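You operate a simulated robot arm through the tools that you are given. There is no shell and no other tool.

You are at the controls of a simulated robot arm. One attempt, no reset.

Task
Tip out the brown glass, swill it with water and tip that out.
Fine: both into the grey pot; water from the small jug up to the line; jug and glass back. Set down upright: brown glass, small yellow-handled jug.

Only the result counts: the job must be done as asked and must still hold three seconds after the hand-in. Knocking over, shifting, dropping, spilling or breaking anything else fails it.

Robot
A 6-joint arm with a two-finger parallel gripper, fixed in place. Base frame: the origin is on the floor under the middle of its stand, x ahead of it, y to its left, z up; the work surface is at about z = 88. Lengths are in cm, angles in degrees, forces in N, time in s.
With the tool pointing down near the work surface it reaches from about 24 to 64 cm from the base axis. Its first joint turns from -66.0 to 66.0 degrees. Payload 2.7 kg.
Tool frame: the origin (TCP) lies between the finger pads and is the grasp point; the fingertips stand 2.3 cm ahead of it; z points along the fingers, y is the line along which they close. Largest opening 9.4 cm; finger width 3.8, thickness 1; the body of the gripper, 5.4 by 9.6 cm, starts 3.9 cm behind the TCP.
Orientation is told as [roll, pitch, yaw] about the base's x, y, z axes, in that order, counted from this pose: with the fingers straight down and closing along the base's y, the tool's x points along the base's -x, its y along +y and its z along -z.

Tools
- The arm moves only by the tool send_rows. Its argument "motion" is a list of rows, each an object (a shift or turn left out is 0, a gripper value left out holds the last) with "gripper": the finger opening in mm, from 0 to 94; "travel": the shift along the tool's x, y, z in mm, a list of three; "delta_rot": the turn, a rotation vector about the tool's x, y, z in degrees, a list of three. In form: [{"gripper": gripper, "travel": [tx, ty, tz], "delta_rot": [wx, wy, wz]}, ...]. A call has 1 to 20 rows; each row shifts and turns the commanded pose from where the row before left it, along the tool's axes as they then stand. A row lasts 0.2 s, in which the tool goes at most 5 cm and 8.6 degrees; a call with a longer step from one row to the next is refused whole, and so is a gripper value outside its range. A pose out of reach is approached as far as the arm can. The call stops where the force on the tool passes 40 N (or 10 N more than at its start, if that is more) or the arm is blocked; 0.2 s more then pass. The fingers move at their own pace (about 4.5 cm/s each) and stop on an object; they squeeze with about 29 N. The grip force told is the motor's: it shows also when the fingers shut on nothing. Time passes only in rows, and 0.2 s behind the last, so rows that do not move let the fingers close. The reply holds the time, the measured pose of the TCP, the force on the tool along the base axes, the opening and the grip force, in the units named above and with some noise, with the torque about the TCP (base axes, N m) and any sound that the robot's microphone picked up, and new pictures: "views" is both (left out), scene, wrist or none.
- Cameras (640 x 400 px; columns grow to the right, rows downward): "scene" is fixed at [8.72, -41.87, 143.7]; the picture's right is [0.75, -0.66, 0.00], its down [-0.25, -0.29, -0.92] and it looks along [0.61, 0.70, -0.38] (base axes); focal length 310 px, centre (320, 200). "wrist" rides on the gripper at [8.6, 1.6, -7.4] in the tool frame; the picture's right is [-0.18, 0.98, 0.00], its down [-0.58, -0.11, -0.81] and it looks along [-0.79, -0.15, 0.59] (tool axes); focal length 243 px, centre (320, 200). There is no depth. A picture from a camera that has moved, and an enlarged one, comes with that camera's place and axes in the base frame and with its lens. The place of the scene camera against the robot may be out by one fixed shift of up to 2.5 cm in any direction.
- inspect(camera, box): a new picture of the part [left, top, right, bottom] of that camera's present view, enlarged. It takes no simulated time.
- finish_job(): hands the job in; it is judged then, once.

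Nothing tells you positions but the pictures and the camera data. Unless the task says otherwise, let go and move clear before handing in.

The tools are called after "Emit:" as name(argument=value, ...) on one line, values as JSON. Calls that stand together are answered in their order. send_rows: Moves the arm, as the interface text tells. Its arguments: {"type":"object","properties":{"motion":{"type":"array"},"views":{"type":"string","enum":["both","scene","wrist","none"]}},"required":["motion"]} The other tools are called the same way: inspect (camera, box) takes an enlarged picture of a part of a camera's view; finish_job () hands the job in.

At the start:

```text
t: 0.0
eef_pos: [31.47, 17.12, 126.75]
ee_rot: [0.1, 0.0, 0.0]
wrist_force: [-0.9, -0.6, 0.1]
moment: [0.03, 0.01, 0.0]
gripper_width: 9.41
grasp_force: 0.0
```

scene: 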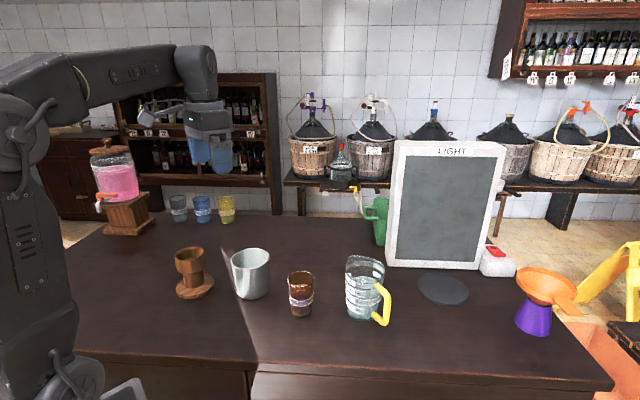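
wrist: 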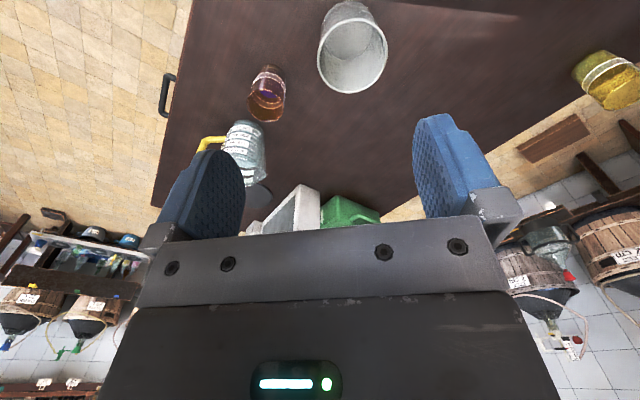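

I see a brown glass, a grey pot, a clear jug with a yellow handle and other items on the dark bench. First I'll take enlarged pictures to find positions and the fill lines.

Emit:
inspect(camera="scene", box=[160, 220, 320, 320])

Emit:
inspect(camera="scene", box=[270, 240, 430, 340])

Emit:
inspect(camera="wrist", box=[180, 0, 420, 150])

Emit:
inspect(camera="scene", box=[360, 130, 600, 340])

```text
4.00 times, centred on (240, 270) of scene
camera zoom: at [8.72, -41.87, 143.7], right [0.75, -0.66, 0.0], down [-0.25, -0.29, -0.92], along [0.61, 0.7, -0.38], focal length 1238 px, centre (640, -80)
```

zoom: 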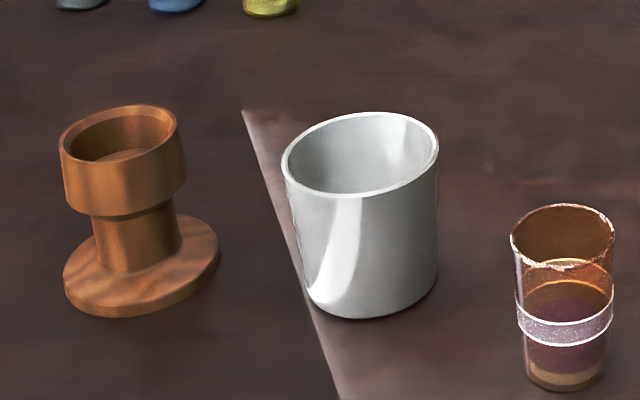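

```text
4.00 times, centred on (350, 290) of scene
camera zoom: at [8.72, -41.87, 143.7], right [0.75, -0.66, 0.0], down [-0.25, -0.29, -0.92], along [0.61, 0.7, -0.38], focal length 1238 px, centre (200, -160)
```

zoom: 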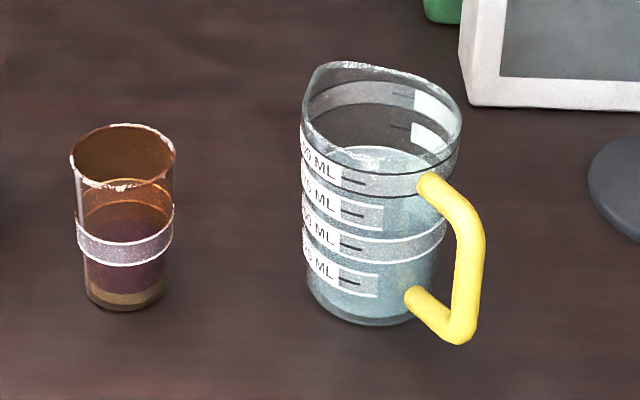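

```text
2.67 times, centred on (300, 75) of wrist
camera zoom: at [22.84, 18.78, 134.25], right [0.18, 0.98, 0.0], down [0.58, -0.11, 0.81], along [0.79, -0.15, -0.59], focal length 647 px, centre (373, 533)
```

zoom: 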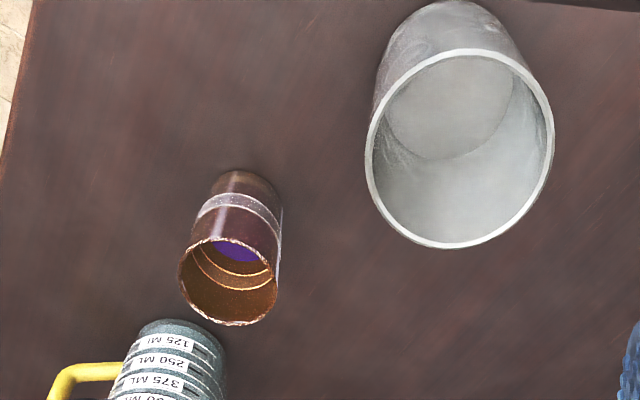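

```text
1.90 times, centred on (480, 235) of scene
camera zoom: at [8.72, -41.87, 143.7], right [0.75, -0.66, 0.0], down [-0.25, -0.29, -0.92], along [0.61, 0.7, -0.38], focal length 590 px, centre (15, 133)
```

zoom: 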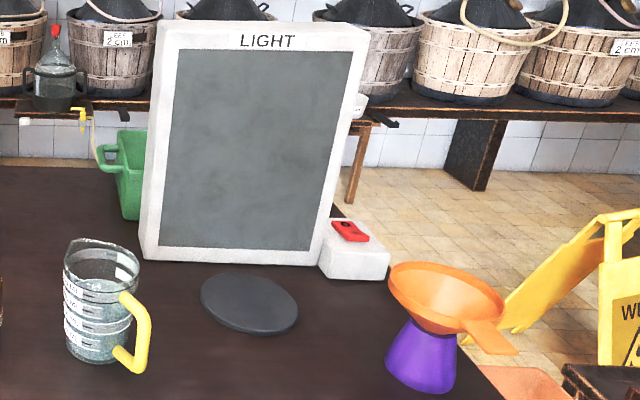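

The brown glass (with a ring band) seems to be near (44, 6), the grey pot near (39, 21) and the jug near (56, -4), with its handle toward -y and spout toward +y. Before committing, I'll turn the wrist half a turn in free air, so the camera will end up above the tool in a level grasp, and check that the arm follows.

Emit:
send_rows(motion=[{"delta_rot": [0, 0, 8.5]}, {"delta_rot": [0, 0, 8.5]}, {"delta_rot": [0, 0, 8.5]}, {"delta_rot": [0, 0, 8.5]}, {"delta_rot": [0, 0, 8.5]}, {"delta_rot": [0, 0, 8.5]}, {"delta_rot": [0, 0, 8.5]}, {"delta_rot": [0, 0, 8.5]}, {"delta_rot": [0, 0, 8.5]}, {"delta_rot": [0, 0, 8.5]}], views="both")

```text
t: 2.2
eef_pos: [31.51, 17.03, 126.79]
ee_rot: [0.0, 0.0, -85.1]
wrist_force: [-1.0, -0.5, 0.7]
moment: [-0.01, -0.02, 0.01]
gripper_width: 9.38
grasp_force: 0.2
camera wrist: at [32.39, 25.95, 134.23], right [0.99, -0.1, 0.0], down [-0.06, -0.59, 0.81], along [-0.08, -0.8, -0.59], focal length 243 px, centre (320, 200)
```

scene: 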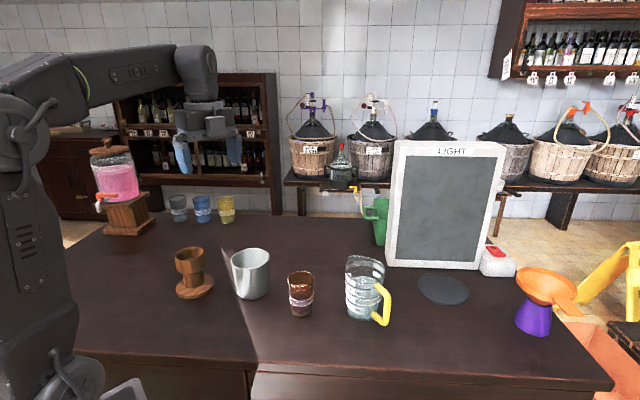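
wrist: 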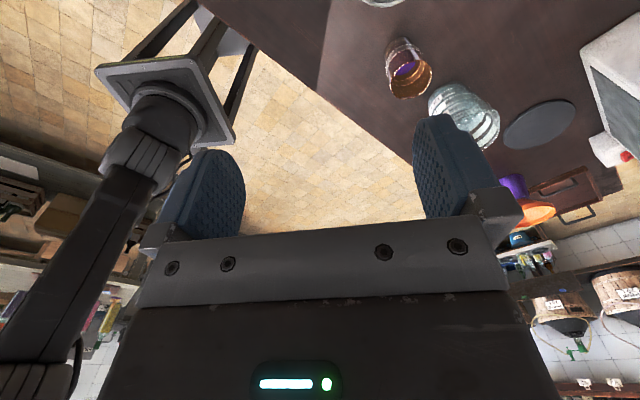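

The arm follows; the tool has turned 85°. I'll continue to 180° and check again.

Emit:
send_rows(motion=[{"delta_rot": [0, 0, 8.5]}, {"delta_rot": [0, 0, 8.5]}, {"delta_rot": [0, 0, 8.5]}, {"delta_rot": [0, 0, 8.5]}, {"delta_rot": [0, 0, 8.5]}, {"delta_rot": [0, 0, 8.5]}, {"delta_rot": [0, 0, 8.5]}, {"delta_rot": [0, 0, 8.5]}, {"delta_rot": [0, 0, 8.5]}, {"delta_rot": [0, 0, 8.5]}, {"delta_rot": [0, 0, 8.5]}, {"delta_rot": [0, 0, 1.5]}, {}], views="both")

```text
t: 5.0
eef_pos: [37.39, -9.72, 126.02]
ee_rot: [-0.1, 0.0, -179.8]
wrist_force: [0.0, 0.8, -0.2]
moment: [0.0, 0.01, 0.01]
gripper_width: 9.4
grasp_force: 0.2
out of reach, approached as far as the arm can: row 7, 8, 9, 10, 11, 12
camera wrist: at [46.07, -11.31, 133.56], right [-0.18, -0.98, 0.0], down [-0.58, 0.11, 0.81], along [-0.79, 0.15, -0.59], focal length 243 px, centre (320, 200)
```

scene: 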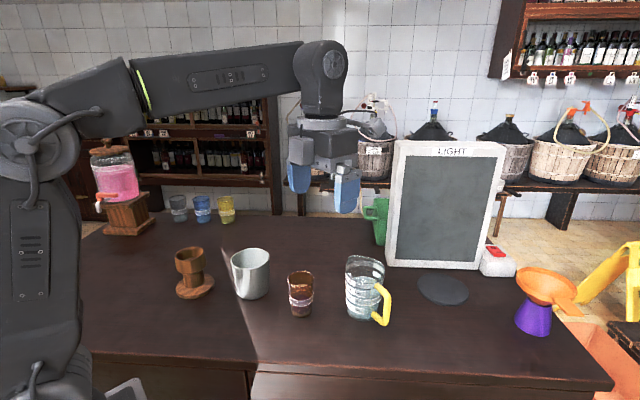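
wrist: 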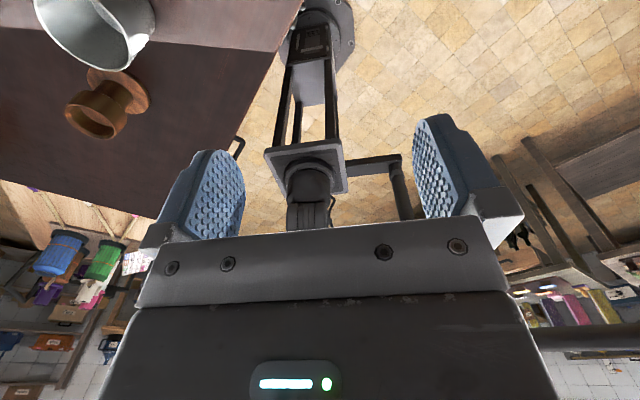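

The wrist roll hit its limit, so the arm swung to about (37, -10) to keep the orientation; nothing was touched. I'll look closely at the gripper geometry and the objects before picking a grasp direction.

Emit:
inspect(camera="scene", box=[260, 30, 400, 230])

Emit:
inspect(camera="scene", box=[280, 262, 325, 322])

Emit:
inspect(camera="scene", box=[335, 250, 400, 330])

Emit:
inspect(camera="scene", box=[0, 40, 360, 400])

```text
2.00 times, centred on (330, 130) of scene
camera zoom: at [8.71, -41.87, 143.7], right [0.75, -0.66, 0.0], down [-0.25, -0.29, -0.92], along [0.61, 0.7, -0.38], focal length 619 px, centre (300, 340)
```

zoom: 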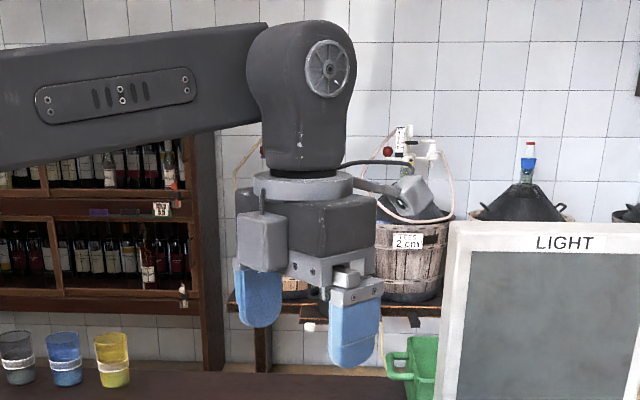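

```text
6.67 times, centred on (302, 292) of scene
camera zoom: at [8.71, -41.87, 143.7], right [0.75, -0.66, 0.0], down [-0.25, -0.29, -0.92], along [0.61, 0.7, -0.38], focal length 2064 px, centre (437, -413)
```

zoom: 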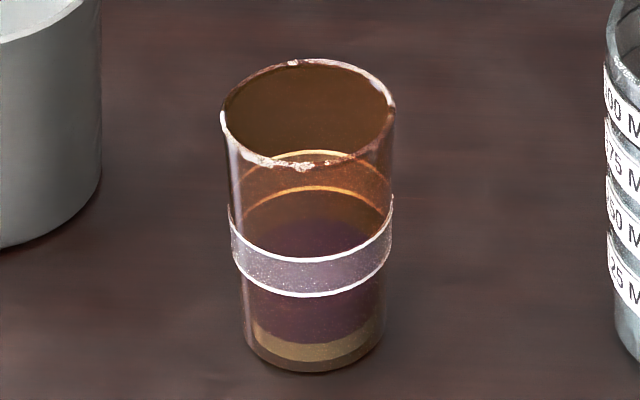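

```text
5.00 times, centred on (368, 290) of scene
camera zoom: at [8.71, -41.87, 143.7], right [0.75, -0.66, 0.0], down [-0.25, -0.29, -0.92], along [0.61, 0.7, -0.38], focal length 1548 px, centre (82, -250)
```

zoom: 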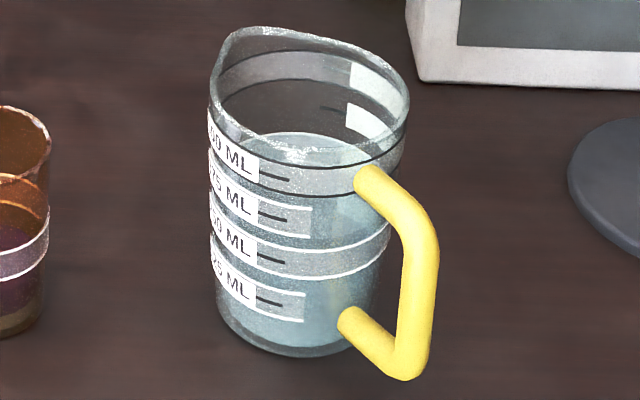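

```text
1.11 times, centred on (180, 220) of scene
camera zoom: at [8.71, -41.87, 143.7], right [0.75, -0.66, 0.0], down [-0.25, -0.29, -0.92], along [0.61, 0.7, -0.38], focal length 344 px, centre (476, 178)
```

zoom: 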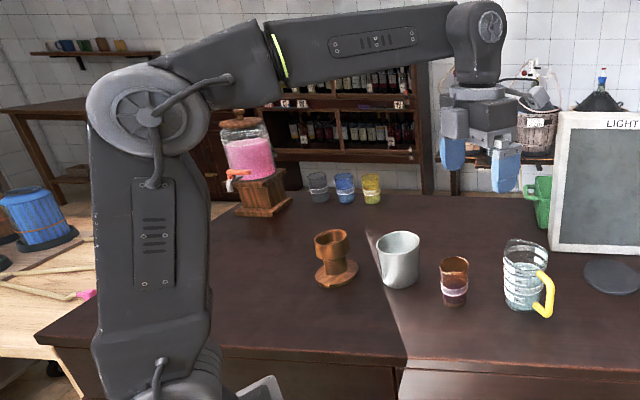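

I'll check where the commanded pose now stands, then turn back to a camera azimuth of about 30° and pitch the tool up toward level in free air to test that approach for the glass.

Emit:
send_rows(motion=[{"delta_rot": [0, 0, -6]}, {"delta_rot": [0, 0, -8]}, {"delta_rot": [0, 0, -8]}, {"delta_rot": [0, 0, -8]}], views="none")

```text
t: 6.0
eef_pos: [37.31, -9.65, 126.2]
ee_rot: [0.0, 0.1, -149.8]
wrist_force: [0.4, 0.0, 0.9]
moment: [0.0, 0.01, -0.03]
gripper_width: 9.4
grasp_force: 0.0
```

Emit:
send_rows(motion=[{"travel": [28, -22, 0]}, {"travel": [28, -22, 0]}, {"travel": [28, -22, 0]}, {"delta_rot": [0, 7, 0]}, {"delta_rot": [0, 7, 0]}, {"delta_rot": [0, 7, 0]}, {"delta_rot": [0, 7, 0]}, {"delta_rot": [0, 7, 0]}, {}], views="both")

```text
t: 8.0
eef_pos: [41.35, 0.23, 126.05]
ee_rot: [-0.1, 35.1, -149.9]
wrist_force: [0.0, 1.2, -0.2]
moment: [0.03, 0.02, -0.02]
gripper_width: 9.43
grasp_force: 0.0
camera wrist: at [44.61, 0.22, 137.14], right [0.36, -0.93, -0.11], down [-0.87, -0.38, 0.33], along [-0.34, -0.03, -0.94], focal length 243 px, centre (320, 200)
```

scene: 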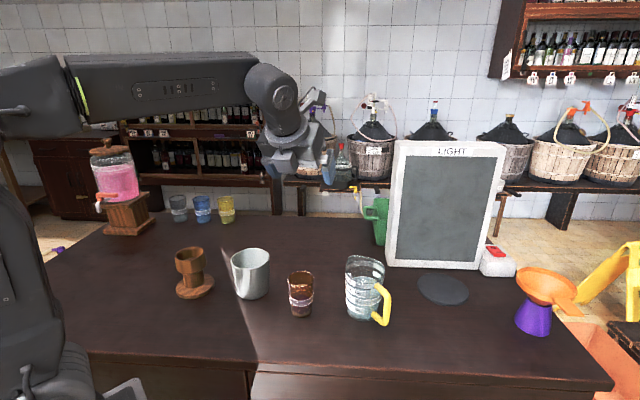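
wrist: 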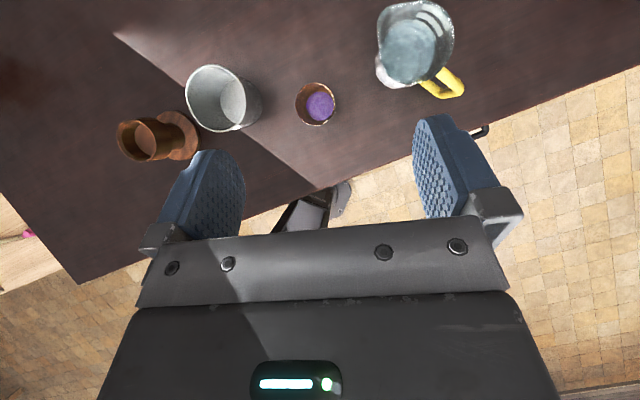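

This view looks almost straight down on the glass, the pot and the jug. I'll enlarge it for accurate positions.

Emit:
inspect(camera="wrist", box=[270, 60, 370, 140])

Emit:
inspect(camera="wrist", box=[360, 0, 480, 110])

Emit:
inspect(camera="wrist", box=[110, 50, 270, 170])

```text
5.00 times, centred on (320, 100) of wrist
camera zoom: at [44.61, 0.22, 137.14], right [0.36, -0.93, -0.11], down [-0.87, -0.38, 0.33], along [-0.34, -0.03, -0.94], focal length 1213 px, centre (320, 700)
```

zoom: 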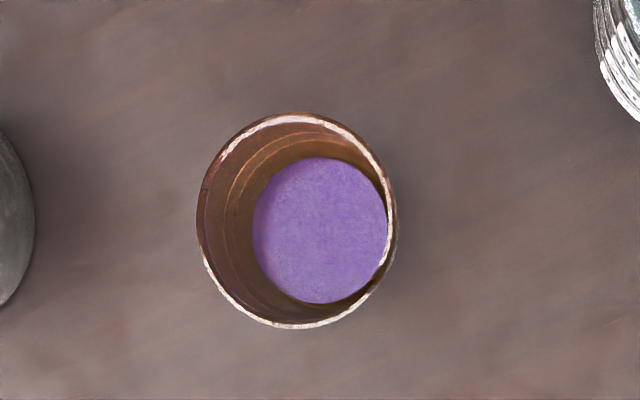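

```text
3.64 times, centred on (420, 55) of wrist
camera zoom: at [44.61, 0.22, 137.14], right [0.36, -0.93, -0.11], down [-0.87, -0.38, 0.33], along [-0.34, -0.03, -0.94], focal length 882 px, centre (-44, 727)
```

zoom: 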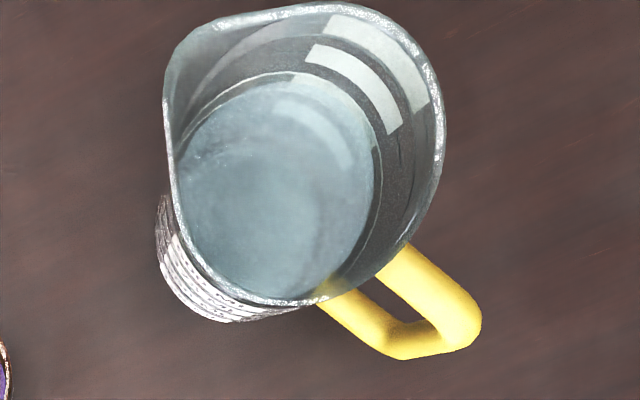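

```text
3.33 times, centred on (190, 110) of wrist
camera zoom: at [44.61, 0.22, 137.14], right [0.36, -0.93, -0.11], down [-0.87, -0.38, 0.33], along [-0.34, -0.03, -0.94], focal length 809 px, centre (753, 500)
```

zoom: 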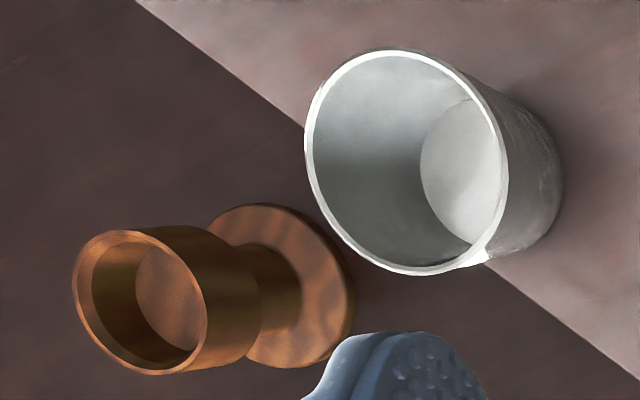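

Triangulating from two wrist views, the glass rim is centred near (44.4, 5.5) at z≈97, the pot rim near (39.3, 20.9) at z≈97, and the jug near (55.6, -4.7) with its handle at azimuth about -102° and its spout at +78°. I'll keep pitching the tool up toward level in free air.

Emit:
send_rows(motion=[{"delta_rot": [0, 7, 0]}, {"delta_rot": [0, 7, 0]}, {"delta_rot": [0, 7, 0]}, {"delta_rot": [0, 7, 0]}, {"delta_rot": [0, 6, 0]}, {"delta_rot": [0, 6, 0]}, {}], views="both")

```text
t: 9.6
eef_pos: [41.25, 0.36, 126.02]
ee_rot: [-0.1, 75.2, -150.1]
wrist_force: [0.9, 0.5, -0.2]
moment: [-0.03, 0.05, -0.03]
gripper_width: 9.4
grasp_force: 0.0
camera wrist: at [37.86, -3.61, 136.41], right [0.45, -0.88, -0.18], down [-0.86, -0.37, -0.35], along [0.24, 0.31, -0.92], focal length 243 px, centre (320, 200)
```

scene: 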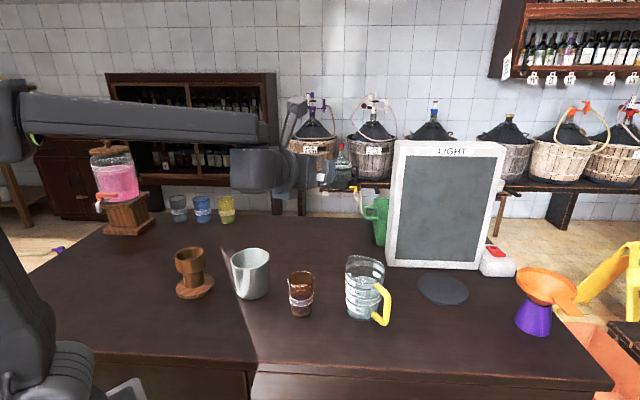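
wrist: 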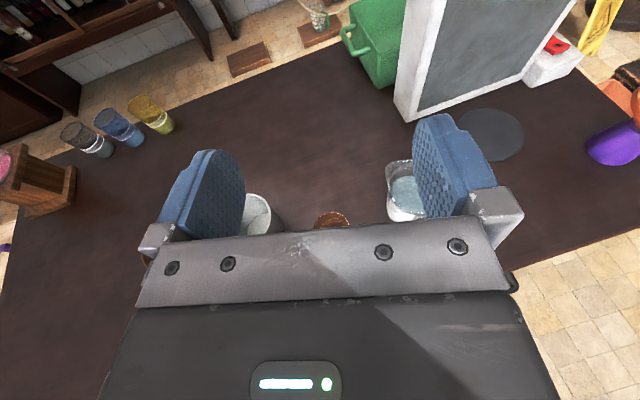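

The level pose with the camera on top works, at azimuth 30° and about 15° nose-down. Now I'll lower to z≈105 just short of the glass and look again before going alongside it.

Emit:
send_rows(motion=[{"travel": [-33.1, -4.8, 11.6], "gripper": 94}, {"travel": [-33.1, -4.8, 11.6]}, {"travel": [-33.1, -4.8, 11.6]}, {"travel": [-33.1, -4.8, 11.6]}, {"travel": [-33.1, -4.8, 11.6]}, {"travel": [-33.1, -4.8, 11.6]}, {}], views="both")

```text
t: 11.2
eef_pos: [41.15, 3.45, 105.21]
ee_rot: [0.1, 75.0, -150.0]
wrist_force: [-0.3, 0.5, 0.6]
moment: [-0.02, 0.02, -0.01]
gripper_width: 9.4
grasp_force: 0.0
camera wrist: at [37.74, -0.42, 115.5], right [0.45, -0.88, -0.18], down [-0.86, -0.37, -0.35], along [0.24, 0.31, -0.92], focal length 243 px, centre (320, 200)
```

scene: 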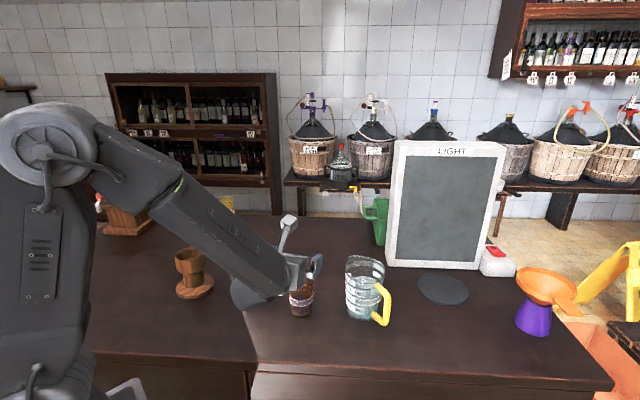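
wrist: 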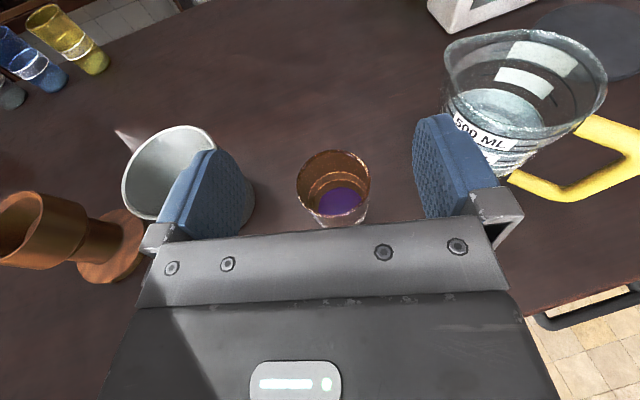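

The glass sits centred between the fingers (lateral error about 1 mm). I'll go straight down to z≈93.3, then forward 3.3 cm.

Emit:
send_rows(motion=[{"travel": [-23, 0, 6.2]}, {"travel": [-23, 0, 6.2]}, {"travel": [-23, 0, 6.2]}, {"travel": [-23, 0, 6.2]}, {"travel": [-22.9, 0, 6]}, {}, {"travel": [2.2, 0, 8.1]}, {"travel": [2.2, 0, 8.1]}, {"travel": [2.2, 0, 8.1]}, {"travel": [2.2, 0, 8.1]}, {}], views="both")

```text
t: 13.6
eef_pos: [44.18, 5.23, 93.27]
ee_rot: [0.0, 75.1, -149.9]
wrist_force: [0.6, -0.2, -0.2]
moment: [0.0, -0.02, -0.01]
gripper_width: 9.43
grasp_force: 0.0
camera wrist: at [40.78, 1.35, 103.54], right [0.45, -0.87, -0.18], down [-0.86, -0.37, -0.35], along [0.24, 0.31, -0.92], focal length 243 px, centre (320, 200)
```

scene: 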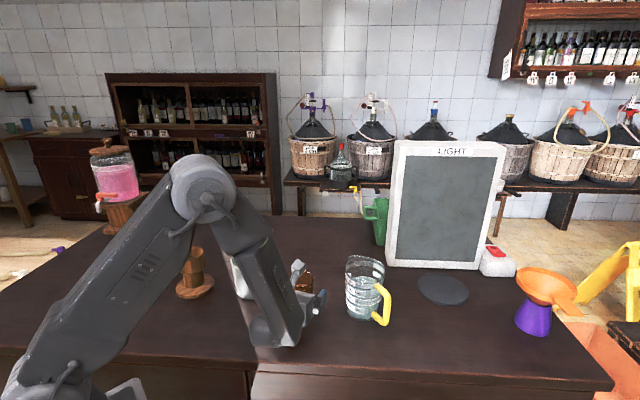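
wrist: 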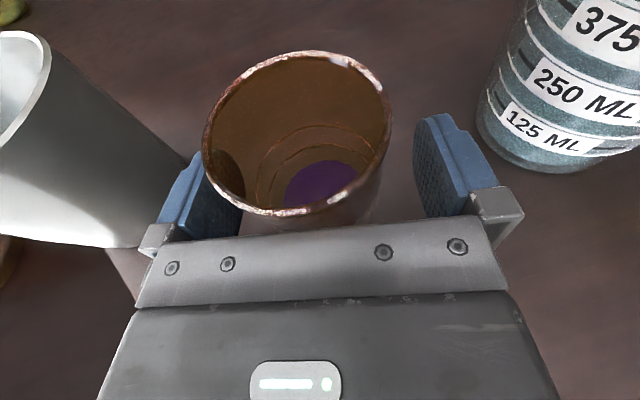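

The glass stands between the fingers and is centred, with no contact force. I'll close on it gently and check.

Emit:
send_rows(motion=[{"gripper": 75}, {"gripper": 65}, {"gripper": 50}, {"gripper": 40}, {"gripper": 40}, {"gripper": 40}], views="wrist")

```text
t: 15.0
eef_pos: [44.16, 5.23, 93.08]
ee_rot: [0.0, 75.0, -150.0]
wrist_force: [-0.3, -0.1, 1.1]
moment: [-0.05, -0.03, -0.02]
gripper_width: 5.73
grasp_force: 29.0
camera wrist: at [40.76, 1.34, 103.55], right [0.45, -0.87, -0.18], down [-0.86, -0.37, -0.35], along [0.24, 0.31, -0.92], focal length 243 px, centre (320, 200)
```

wrist: 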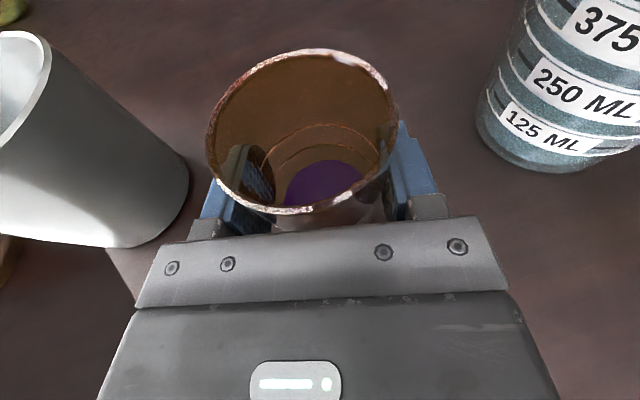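

The glass is held firmly (opening 5.7 cm). I'll lift it a little, then up to z≈107.

Emit:
send_rows(motion=[{"travel": [4.8, 0, -1.3]}, {"travel": [4.8, 0, -1.3]}, {"travel": [9.7, 0, -2.6]}, {"travel": [14.5, 0, -3.9]}, {"travel": [19.3, 0, -5.2]}, {"travel": [19.3, 0, -5.2]}, {"travel": [19.3, 0, -5.2]}, {"travel": [19.3, 0, -5.2]}, {"travel": [14.5, 0, -3.9]}, {"travel": [9.7, 0, -2.6]}, {}], views="both")

```text
t: 17.4
eef_pos: [44.13, 5.2, 107.24]
ee_rot: [-0.1, 74.9, -150.2]
wrist_force: [-0.9, 0.4, -2.0]
moment: [0.05, -0.01, -0.01]
gripper_width: 5.69
grasp_force: 29.0
camera wrist: at [40.7, 1.33, 117.51], right [0.45, -0.87, -0.18], down [-0.86, -0.37, -0.35], along [0.24, 0.31, -0.92], focal length 243 px, centre (320, 200)
```

scene: 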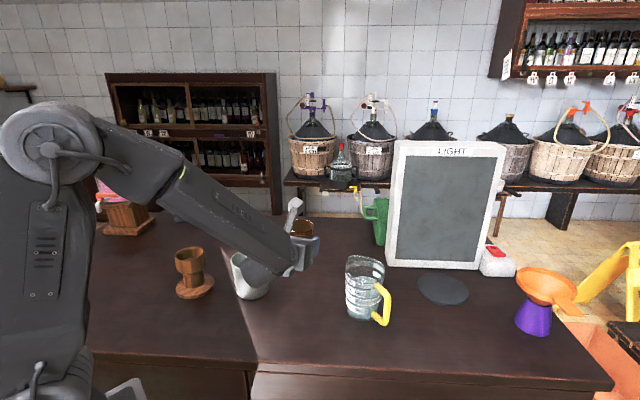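
wrist: 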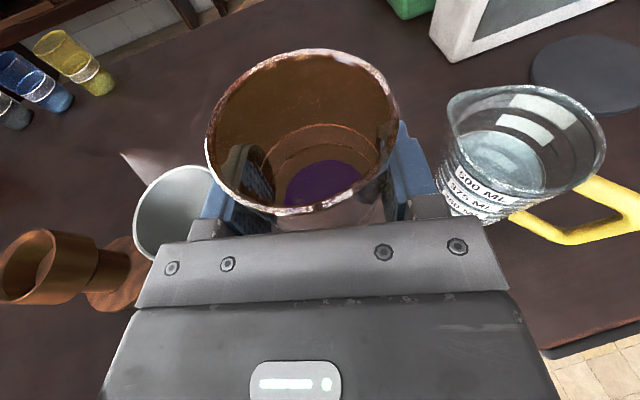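

Glass lifted with the wine steady, weighing about 0.2 kg. Before moving to the pot I'll check how the forearm is rolled, because the wrist has a roll limit.

Emit:
inspect(camera="scene", box=[90, 110, 340, 310])

```text
2.00 times, centred on (215, 210) of scene
camera zoom: at [8.72, -41.87, 143.7], right [0.75, -0.66, 0.0], down [-0.25, -0.29, -0.92], along [0.61, 0.7, -0.38], focal length 619 px, centre (530, 180)
```

zoom: 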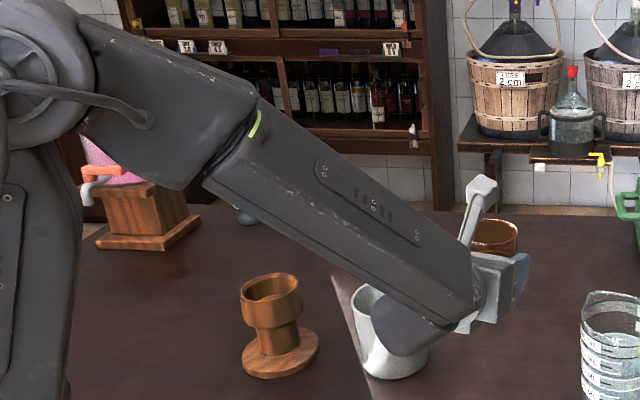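

The forearm is rolled by about 50°, so I'll swing the tool heading to about 50° on the way to the pot to stay clear of the wrist limit. I'm carrying the glass level to the pot's right side.

Emit:
send_rows(motion=[{"travel": [0.3, -12.3, 5.9], "delta_rot": [1.93, 0, -0.52]}, {"travel": [0.4, -12.1, 6.3], "delta_rot": [1.93, 0, -0.52]}, {"travel": [0.5, -11.9, 6.6], "delta_rot": [1.93, 0, -0.52]}, {"travel": [0.6, -11.6, 7.0], "delta_rot": [1.93, 0, -0.52]}, {"travel": [0.8, -11.4, 7.4], "delta_rot": [1.93, 0, -0.52]}, {"travel": [0.9, -11.1, 7.8], "delta_rot": [1.93, 0, -0.52]}, {"travel": [1.0, -10.8, 8.2], "delta_rot": [1.93, 0, -0.52]}, {"travel": [1.0, -10.5, 8.5], "delta_rot": [1.93, 0, -0.52]}, {"travel": [1.1, -10.2, 8.9], "delta_rot": [1.93, 0, -0.52]}, {"travel": [1.2, -9.9, 9.2], "delta_rot": [1.93, 0, -0.52]}, {}, {}], views="both")

```text
t: 20.0
eef_pos: [43.06, 18.68, 106.15]
ee_rot: [0.1, 75.0, -129.9]
wrist_force: [1.0, -0.3, -1.3]
moment: [-0.03, 0.01, -0.02]
gripper_width: 5.68
grasp_force: 28.8
camera wrist: at [41.09, 13.84, 116.38], right [0.72, -0.67, -0.18], down [-0.68, -0.64, -0.35], along [0.12, 0.38, -0.92], focal length 243 px, centre (320, 200)
```

scene: 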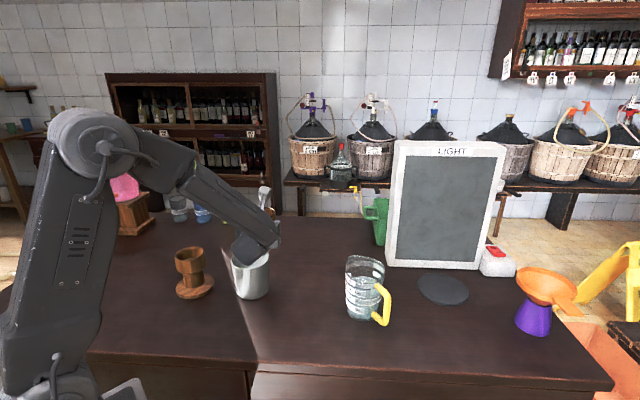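
wrist: 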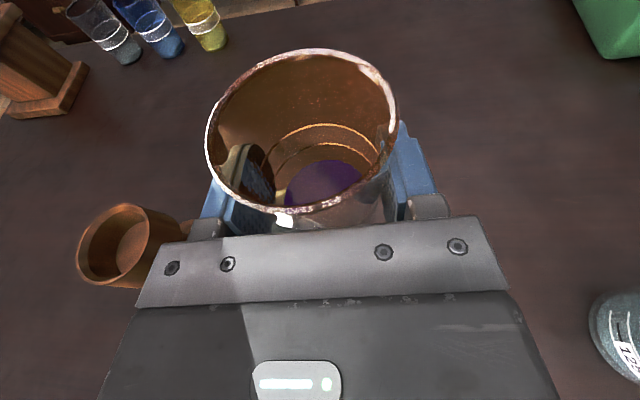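

The pot's centre is about 4.4 cm to the left of the grasp point, which matches where the lip will be when tilted. I'll roll the glass left over the pot, slowing past 60°.

Emit:
send_rows(motion=[{"delta_rot": [0, 0, -7]}, {"delta_rot": [0, 0, -7]}, {"delta_rot": [0, 0, -7]}, {"delta_rot": [0, 0, -7]}, {"delta_rot": [0, 0, -7]}, {"delta_rot": [0, 0, -7]}, {"delta_rot": [0, 0, -5]}, {"delta_rot": [0, 0, -5]}, {"delta_rot": [0, 0, -3]}, {"delta_rot": [0, 0, -3]}, {}], views="both")

```text
t: 22.4
eef_pos: [43.08, 18.58, 105.92]
ee_rot: [72.5, 30.8, -49.3]
wrist_force: [-0.4, -0.3, -1.9]
moment: [0.03, 0.03, 0.02]
gripper_width: 5.49
grasp_force: 28.7
camera wrist: at [34.43, 18.47, 113.66], right [0.64, -0.29, 0.71], down [-0.23, -0.96, -0.18], along [0.73, -0.05, -0.68], focal length 243 px, centre (320, 200)
```

scene: 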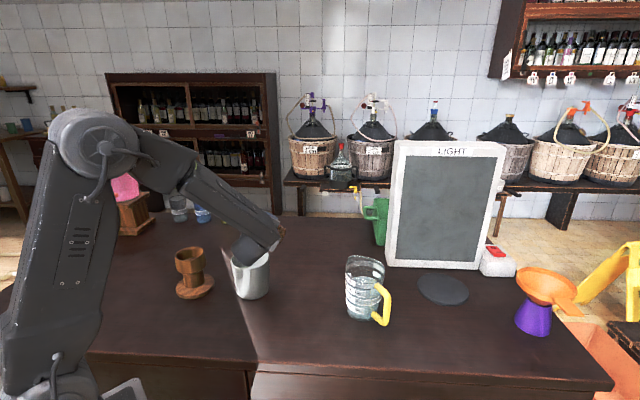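
wrist: 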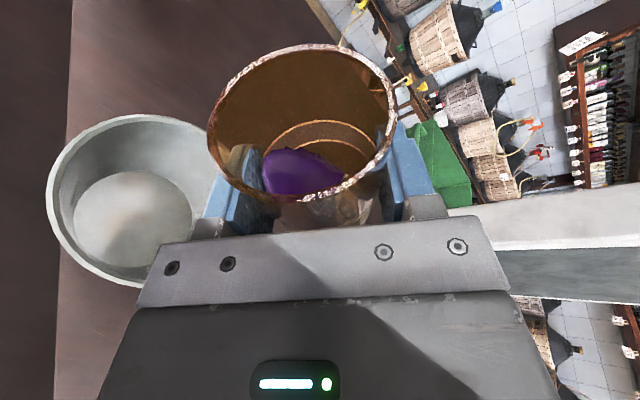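

The wine has moved toward the lip, which is over the pot's middle. I'll continue rolling slowly to tip it out.

Emit:
send_rows(motion=[{"delta_rot": [0, 0, -3]}, {"delta_rot": [0, 0, -3]}, {"delta_rot": [0, 0, -3]}, {"delta_rot": [0, 0, -3]}, {"delta_rot": [0, 0, -3]}, {"delta_rot": [0, 0, -3]}, {"delta_rot": [0, 0, -3]}, {"delta_rot": [0, 0, -3]}, {}, {}], views="wrist")

```text
t: 24.6
eef_pos: [43.06, 18.67, 106.07]
ee_rot: [75.0, 7.7, -42.1]
wrist_force: [0.4, -0.9, -1.9]
moment: [-0.01, 0.05, 0.02]
gripper_width: 5.5
grasp_force: 28.7
camera wrist: at [32.46, 19.1, 110.68], right [0.4, -0.02, 0.92], down [-0.1, -0.99, 0.03], along [0.91, -0.1, -0.4], focal length 243 px, centre (320, 200)
```

wrist: 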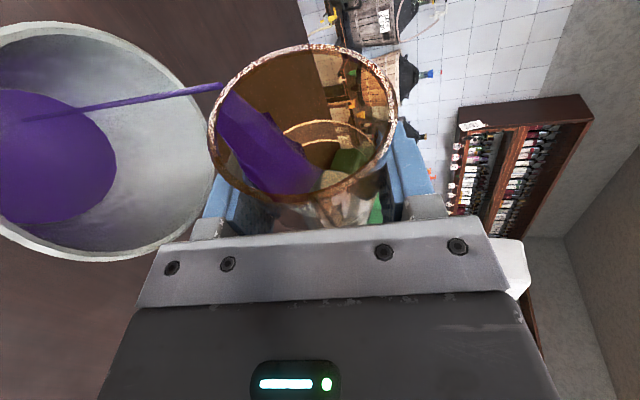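

The wine is streaming into the pot, well inside its rim. I'll keep rolling further and hold to drain.

Emit:
send_rows(motion=[{"delta_rot": [0, 0, -3]}, {"delta_rot": [0, 0, -3]}, {"delta_rot": [0, 0, -3]}, {"delta_rot": [0, 0, -3]}, {"delta_rot": [0, 0, -3]}, {"delta_rot": [0, 0, -3]}, {"delta_rot": [0, 0, -3]}, {"delta_rot": [0, 0, -3]}, {}, {}, {}, {}], views="both")

```text
t: 27.2
eef_pos: [43.0, 18.65, 105.99]
ee_rot: [74.4, -15.5, -35.9]
wrist_force: [0.2, -0.1, -1.4]
moment: [0.02, 0.01, -0.02]
gripper_width: 5.52
grasp_force: 29.0
camera wrist: at [31.51, 18.67, 107.15], right [0.09, 0.26, 0.96], down [-0.04, -0.96, 0.26], along [0.99, -0.06, -0.08], focal length 243 px, centre (320, 200)
```

scene: 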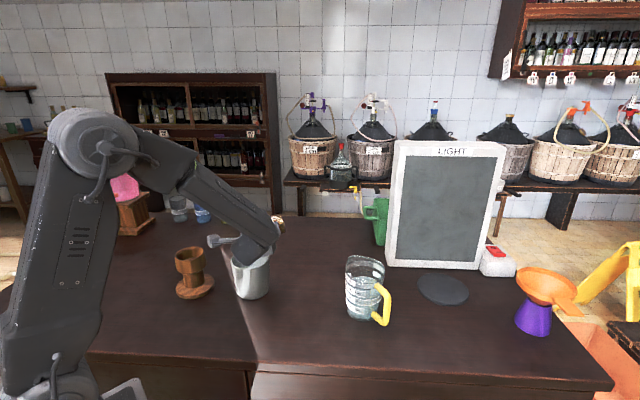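
wrist: 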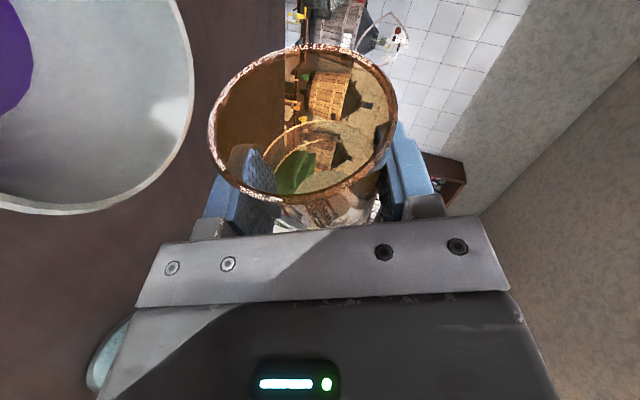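

The glass is visibly empty and all the wine went into the pot. I'll shift 1.2 cm toward the pot's centre, roll a little further, and hold for drips.

Emit:
send_rows(motion=[{"travel": [5.8, 1.6, 0]}, {"travel": [5.8, 1.6, 0]}, {"delta_rot": [0, 0, -4]}, {"delta_rot": [0, 0, -4]}, {"delta_rot": [0, 0, -4]}, {"delta_rot": [0, 0, -4]}, {}, {}, {}, {}, {}, {}], views="wrist")

Emit:
inspect(camera="wrist", box=[190, 30, 420, 240])

```text
t: 29.8
eef_pos: [42.2, 19.46, 105.98]
ee_rot: [72.5, -30.8, -30.8]
wrist_force: [-0.8, 0.2, -1.7]
moment: [0.01, 0.07, 0.01]
gripper_width: 5.52
grasp_force: 29.1
camera wrist: at [30.68, 18.62, 104.82], right [-0.12, 0.42, 0.9], down [-0.04, -0.91, 0.42], along [0.99, 0.01, 0.13], focal length 243 px, centre (320, 200)
```

wrist: 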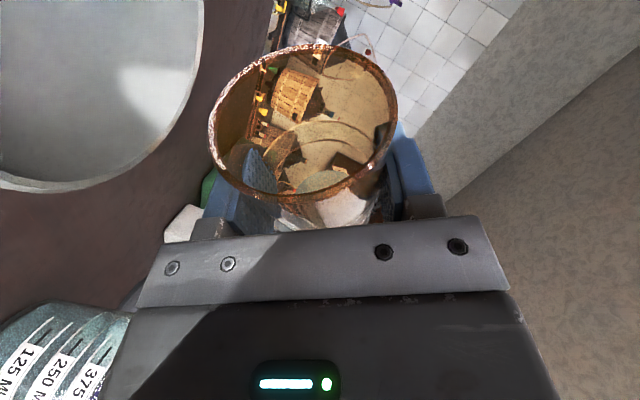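

```text
1.90 times, centred on (305, 135) of wrist
camera zoom: at [30.68, 18.62, 104.82], right [-0.12, 0.42, 0.9], down [-0.04, -0.91, 0.42], along [0.99, 0.01, 0.13], focal length 462 px, centre (349, 324)
```

zoom: 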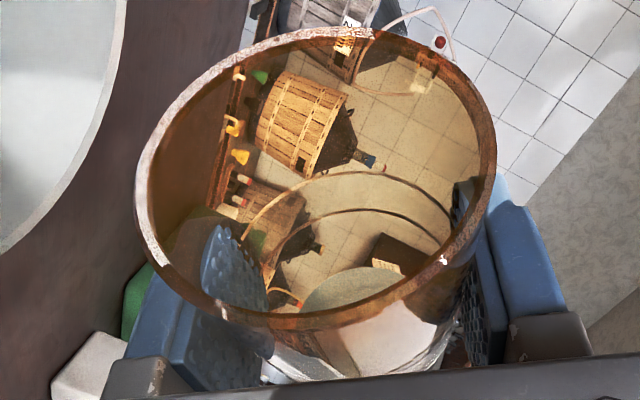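

The glass is empty. I'll roll it upright again and carry it back over its place.

Emit:
send_rows(motion=[{"delta_rot": [0, 0, 8]}, {"delta_rot": [0, 0, 8]}, {"delta_rot": [0, 0, 8]}, {"delta_rot": [0, 0, 8]}, {"delta_rot": [0, 0, 8]}, {"delta_rot": [0, 0, 8]}, {"delta_rot": [0, 0, 8]}, {"delta_rot": [0, 0, 8]}, {"delta_rot": [0, 0, 8]}, {"delta_rot": [0, 0, 8]}, {"delta_rot": [0, 0, 8]}, {"delta_rot": [0, 0, 8]}, {"delta_rot": [0, 0, 8]}, {"delta_rot": [0, 0, 8]}, {"delta_rot": [0, 0, 8]}, {"delta_rot": [0, 0, 2]}, {}], views="both")

Emit:
send_rows(motion=[{"travel": [-2.4, 10.8, -9.1], "delta_rot": [-1.93, 0, 0.52]}, {"travel": [-2.3, 11.1, -8.8], "delta_rot": [-1.93, 0, 0.52]}, {"travel": [-2.2, 11.4, -8.4], "delta_rot": [-1.93, 0, 0.52]}, {"travel": [-2.1, 11.7, -8.0], "delta_rot": [-1.93, 0, 0.52]}, {"travel": [-2.0, 12.0, -7.6], "delta_rot": [-1.93, 0, 0.52]}, {"travel": [-1.9, 12.3, -7.2], "delta_rot": [-1.93, 0, 0.52]}, {"travel": [-1.8, 12.5, -6.8], "delta_rot": [-1.93, 0, 0.52]}, {"travel": [-1.7, 12.8, -6.3], "delta_rot": [-1.93, 0, 0.52]}, {"travel": [-1.6, 13.0, -5.9], "delta_rot": [-1.93, 0, 0.52]}, {"travel": [-1.5, 13.2, -5.5], "delta_rot": [-1.93, 0, 0.52]}, {}, {}], views="both")

```text
t: 33.4
eef_pos: [42.11, 19.46, 105.96]
ee_rot: [-0.2, 75.0, -130.2]
wrist_force: [-0.4, -0.2, -1.9]
moment: [0.01, 0.0, -0.04]
gripper_width: 5.52
grasp_force: 28.7
camera wrist: at [40.14, 14.64, 116.32], right [0.72, -0.67, -0.18], down [-0.68, -0.64, -0.35], along [0.12, 0.38, -0.92], focal length 243 px, centre (320, 200)
```

scene: 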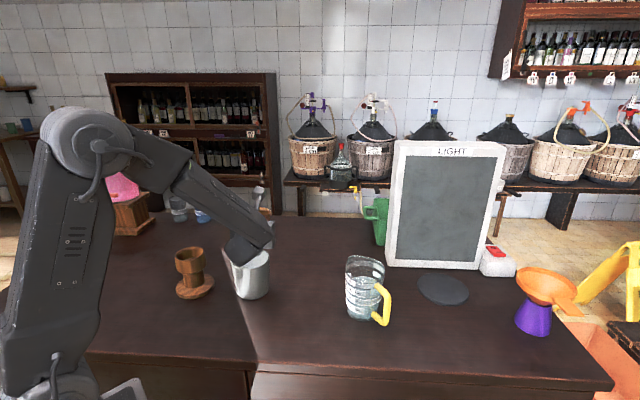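
wrist: 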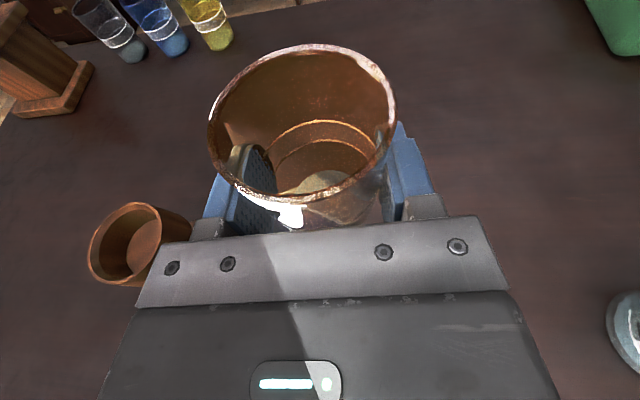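

```text
t: 36.0
eef_pos: [44.34, 5.29, 106.19]
ee_rot: [0.0, 75.0, -150.1]
wrist_force: [0.3, 0.1, -1.7]
moment: [0.01, 0.02, 0.03]
gripper_width: 5.52
grasp_force: 28.6
camera wrist: at [40.81, 1.49, 116.5], right [0.45, -0.88, -0.18], down [-0.86, -0.37, -0.35], along [0.24, 0.31, -0.92], focal length 243 px, centre (320, 200)
```

scene: 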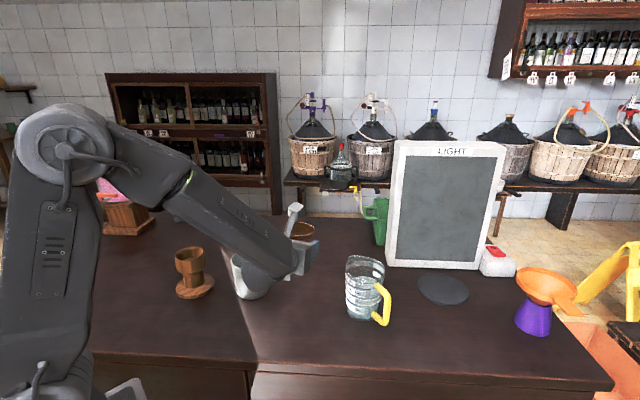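
wrist: 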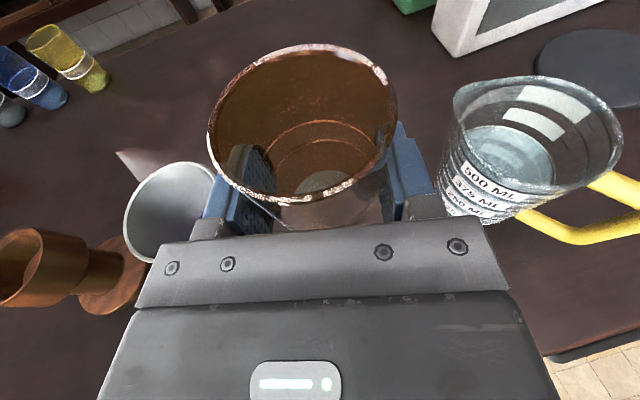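

The glass is back above its place, leaning 2–3° in the grip at most. I'll lower it slowly toward the table while watching the force.

Emit:
send_rows(motion=[{"travel": [-17.6, 0, 4.5]}, {"travel": [-17.6, 0, 4.5]}, {"travel": [-17.6, 0, 4.5]}, {"travel": [-17.6, 0, 4.5]}, {"travel": [-17.6, 0, 4.5]}, {"travel": [-17.6, 0, 4.5]}, {"travel": [-8, 0, 2]}, {"travel": [-5, 0, 1.3]}, {"travel": [-4.5, 0, 1.0]}, {}], views="wrist")

```text
t: 38.2
eef_pos: [44.14, 5.14, 93.37]
ee_rot: [0.3, 75.1, -149.9]
wrist_force: [-1.6, -0.5, 2.6]
moment: [-0.12, -0.06, -0.06]
gripper_width: 5.53
grasp_force: 28.9
camera wrist: at [40.67, 1.3, 103.61], right [0.45, -0.88, -0.18], down [-0.86, -0.37, -0.35], along [0.25, 0.31, -0.92], focal length 243 px, centre (320, 200)
```

wrist: 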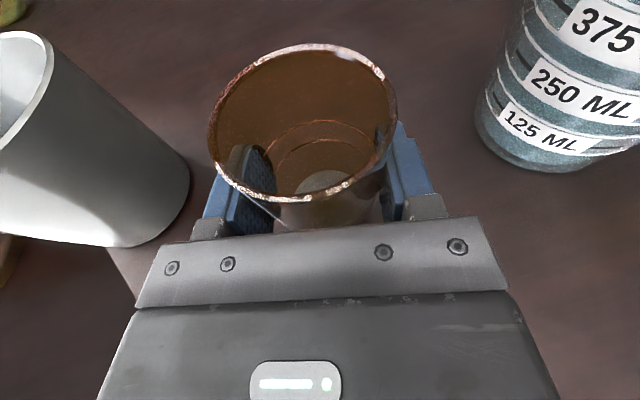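

The glass base touches the table (force changed from -1.8 to +2.6 N). I'll settle it 1 mm more and open the fingers slowly.

Emit:
send_rows(motion=[{"travel": [-1.0, 0, 0.3]}, {}, {"gripper": 57}, {"gripper": 60}, {"gripper": 66}, {"gripper": 75}, {"gripper": 85}, {"gripper": 94}, {"gripper": 94}, {}], views="both")

```text
t: 40.4
eef_pos: [44.15, 5.23, 93.24]
ee_rot: [0.1, 75.0, -150.0]
wrist_force: [-0.3, 0.3, -0.5]
moment: [0.01, 0.0, 0.01]
gripper_width: 9.4
grasp_force: 0.0
camera wrist: at [40.69, 1.33, 103.52], right [0.45, -0.87, -0.18], down [-0.86, -0.37, -0.35], along [0.24, 0.31, -0.92], focal length 243 px, centre (320, 200)
```

scene: 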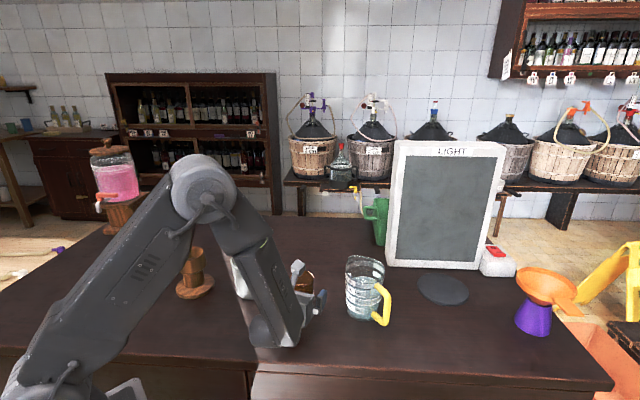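
wrist: 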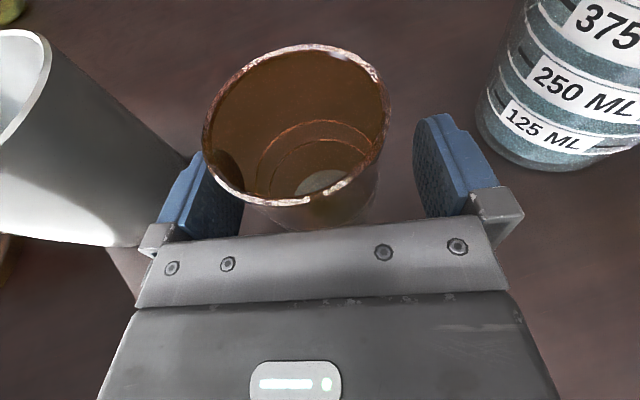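

The glass stands upright on the table, empty, about 3 mm from its original spot. I'll back out along the approach line and rise clear before dealing with the jug.

Emit:
send_rows(motion=[{"travel": [-2.2, 0, -8.2]}, {"travel": [-2.2, 0, -8.2]}, {"travel": [-2.2, 0, -8.2]}, {"travel": [-2.2, 0, -8.2]}, {"travel": [24, 0, -6.4]}, {"travel": [24, 0, -6.4]}, {"travel": [24, 0, -6.4]}, {"travel": [24, 0, -6.4]}, {"travel": [24, 0, -6.4]}, {"travel": [24, 0, -6.4]}, {"travel": [24, 0, -6.4]}, {}], views="both")

```text
t: 43.0
eef_pos: [41.15, 3.35, 110.66]
ee_rot: [0.0, 75.0, -150.0]
wrist_force: [0.6, 0.8, 0.4]
moment: [0.0, -0.04, 0.0]
gripper_width: 9.41
grasp_force: 0.0
camera wrist: at [37.72, -0.46, 120.94], right [0.45, -0.87, -0.18], down [-0.86, -0.37, -0.35], along [0.24, 0.31, -0.92], focal length 243 px, centre (320, 200)
```

scene: 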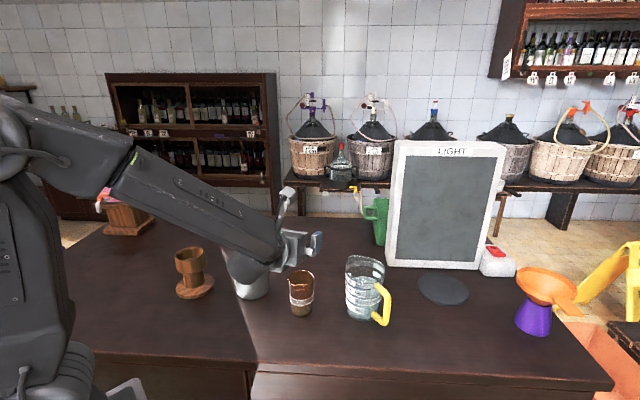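
wrist: 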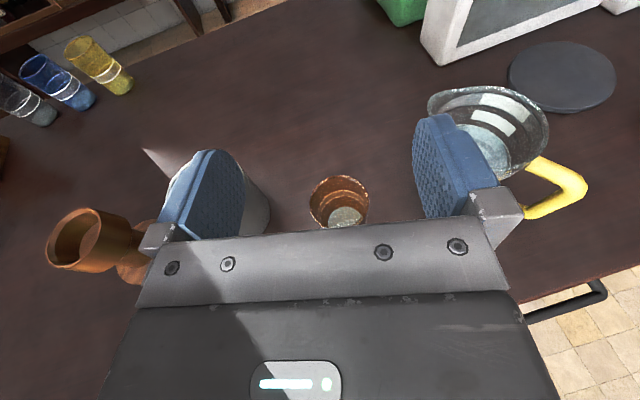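

Glass is standing well and the arm is clear. Next I'll move above and behind the jug and turn the heading toward -12°, checking the wrist limits while in free air.

Emit:
send_rows(motion=[{"travel": [5.75, 25.3, 8.9]}, {"travel": [5.75, 25.3, 8.9]}, {"travel": [5.75, 25.3, 8.9]}, {"travel": [5.75, 25.3, 8.9]}, {"delta_rot": [-4.06, 0, 1.09]}, {"delta_rot": [-4.06, 0, 1.09]}, {"delta_rot": [-4.06, 0, 1.09]}, {"delta_rot": [-4.06, 0, 1.09]}, {"delta_rot": [-4.06, 0, 1.09]}, {"delta_rot": [-4.06, 0, 1.09]}, {"delta_rot": [-4.06, 0, 1.09]}, {"delta_rot": [-4.06, 0, 1.09]}, {"delta_rot": [-4.06, 0, 1.09]}, {"delta_rot": [-4.06, 0, 1.09]}, {}], views="both")

```text
t: 46.2
eef_pos: [48.75, -8.6, 113.5]
ee_rot: [-1.1, 74.7, 167.9]
wrist_force: [0.1, -0.7, -0.4]
moment: [-0.01, -0.01, 0.02]
gripper_width: 9.42
grasp_force: 0.0
out of reach, approached as far as the arm can: row 13, 14
camera wrist: at [43.6, -9.21, 123.86], right [-0.24, -0.95, -0.18], down [-0.89, 0.29, -0.35], along [0.38, 0.08, -0.92], focal length 243 px, centre (320, 200)
```

scene: 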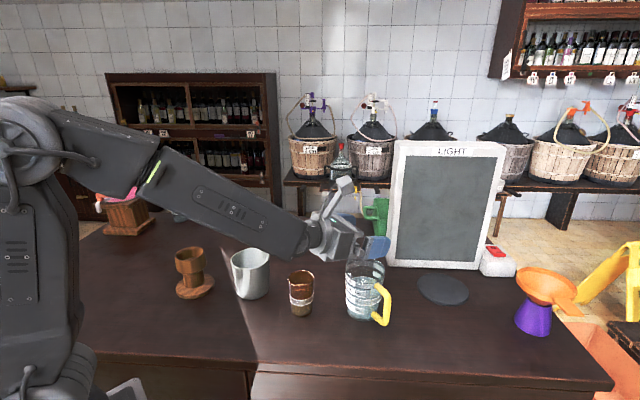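
wrist: 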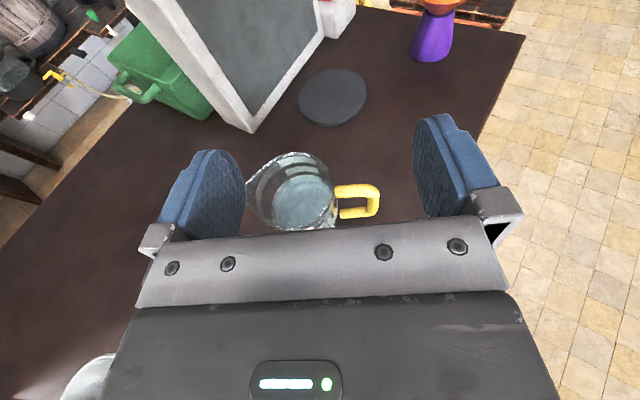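

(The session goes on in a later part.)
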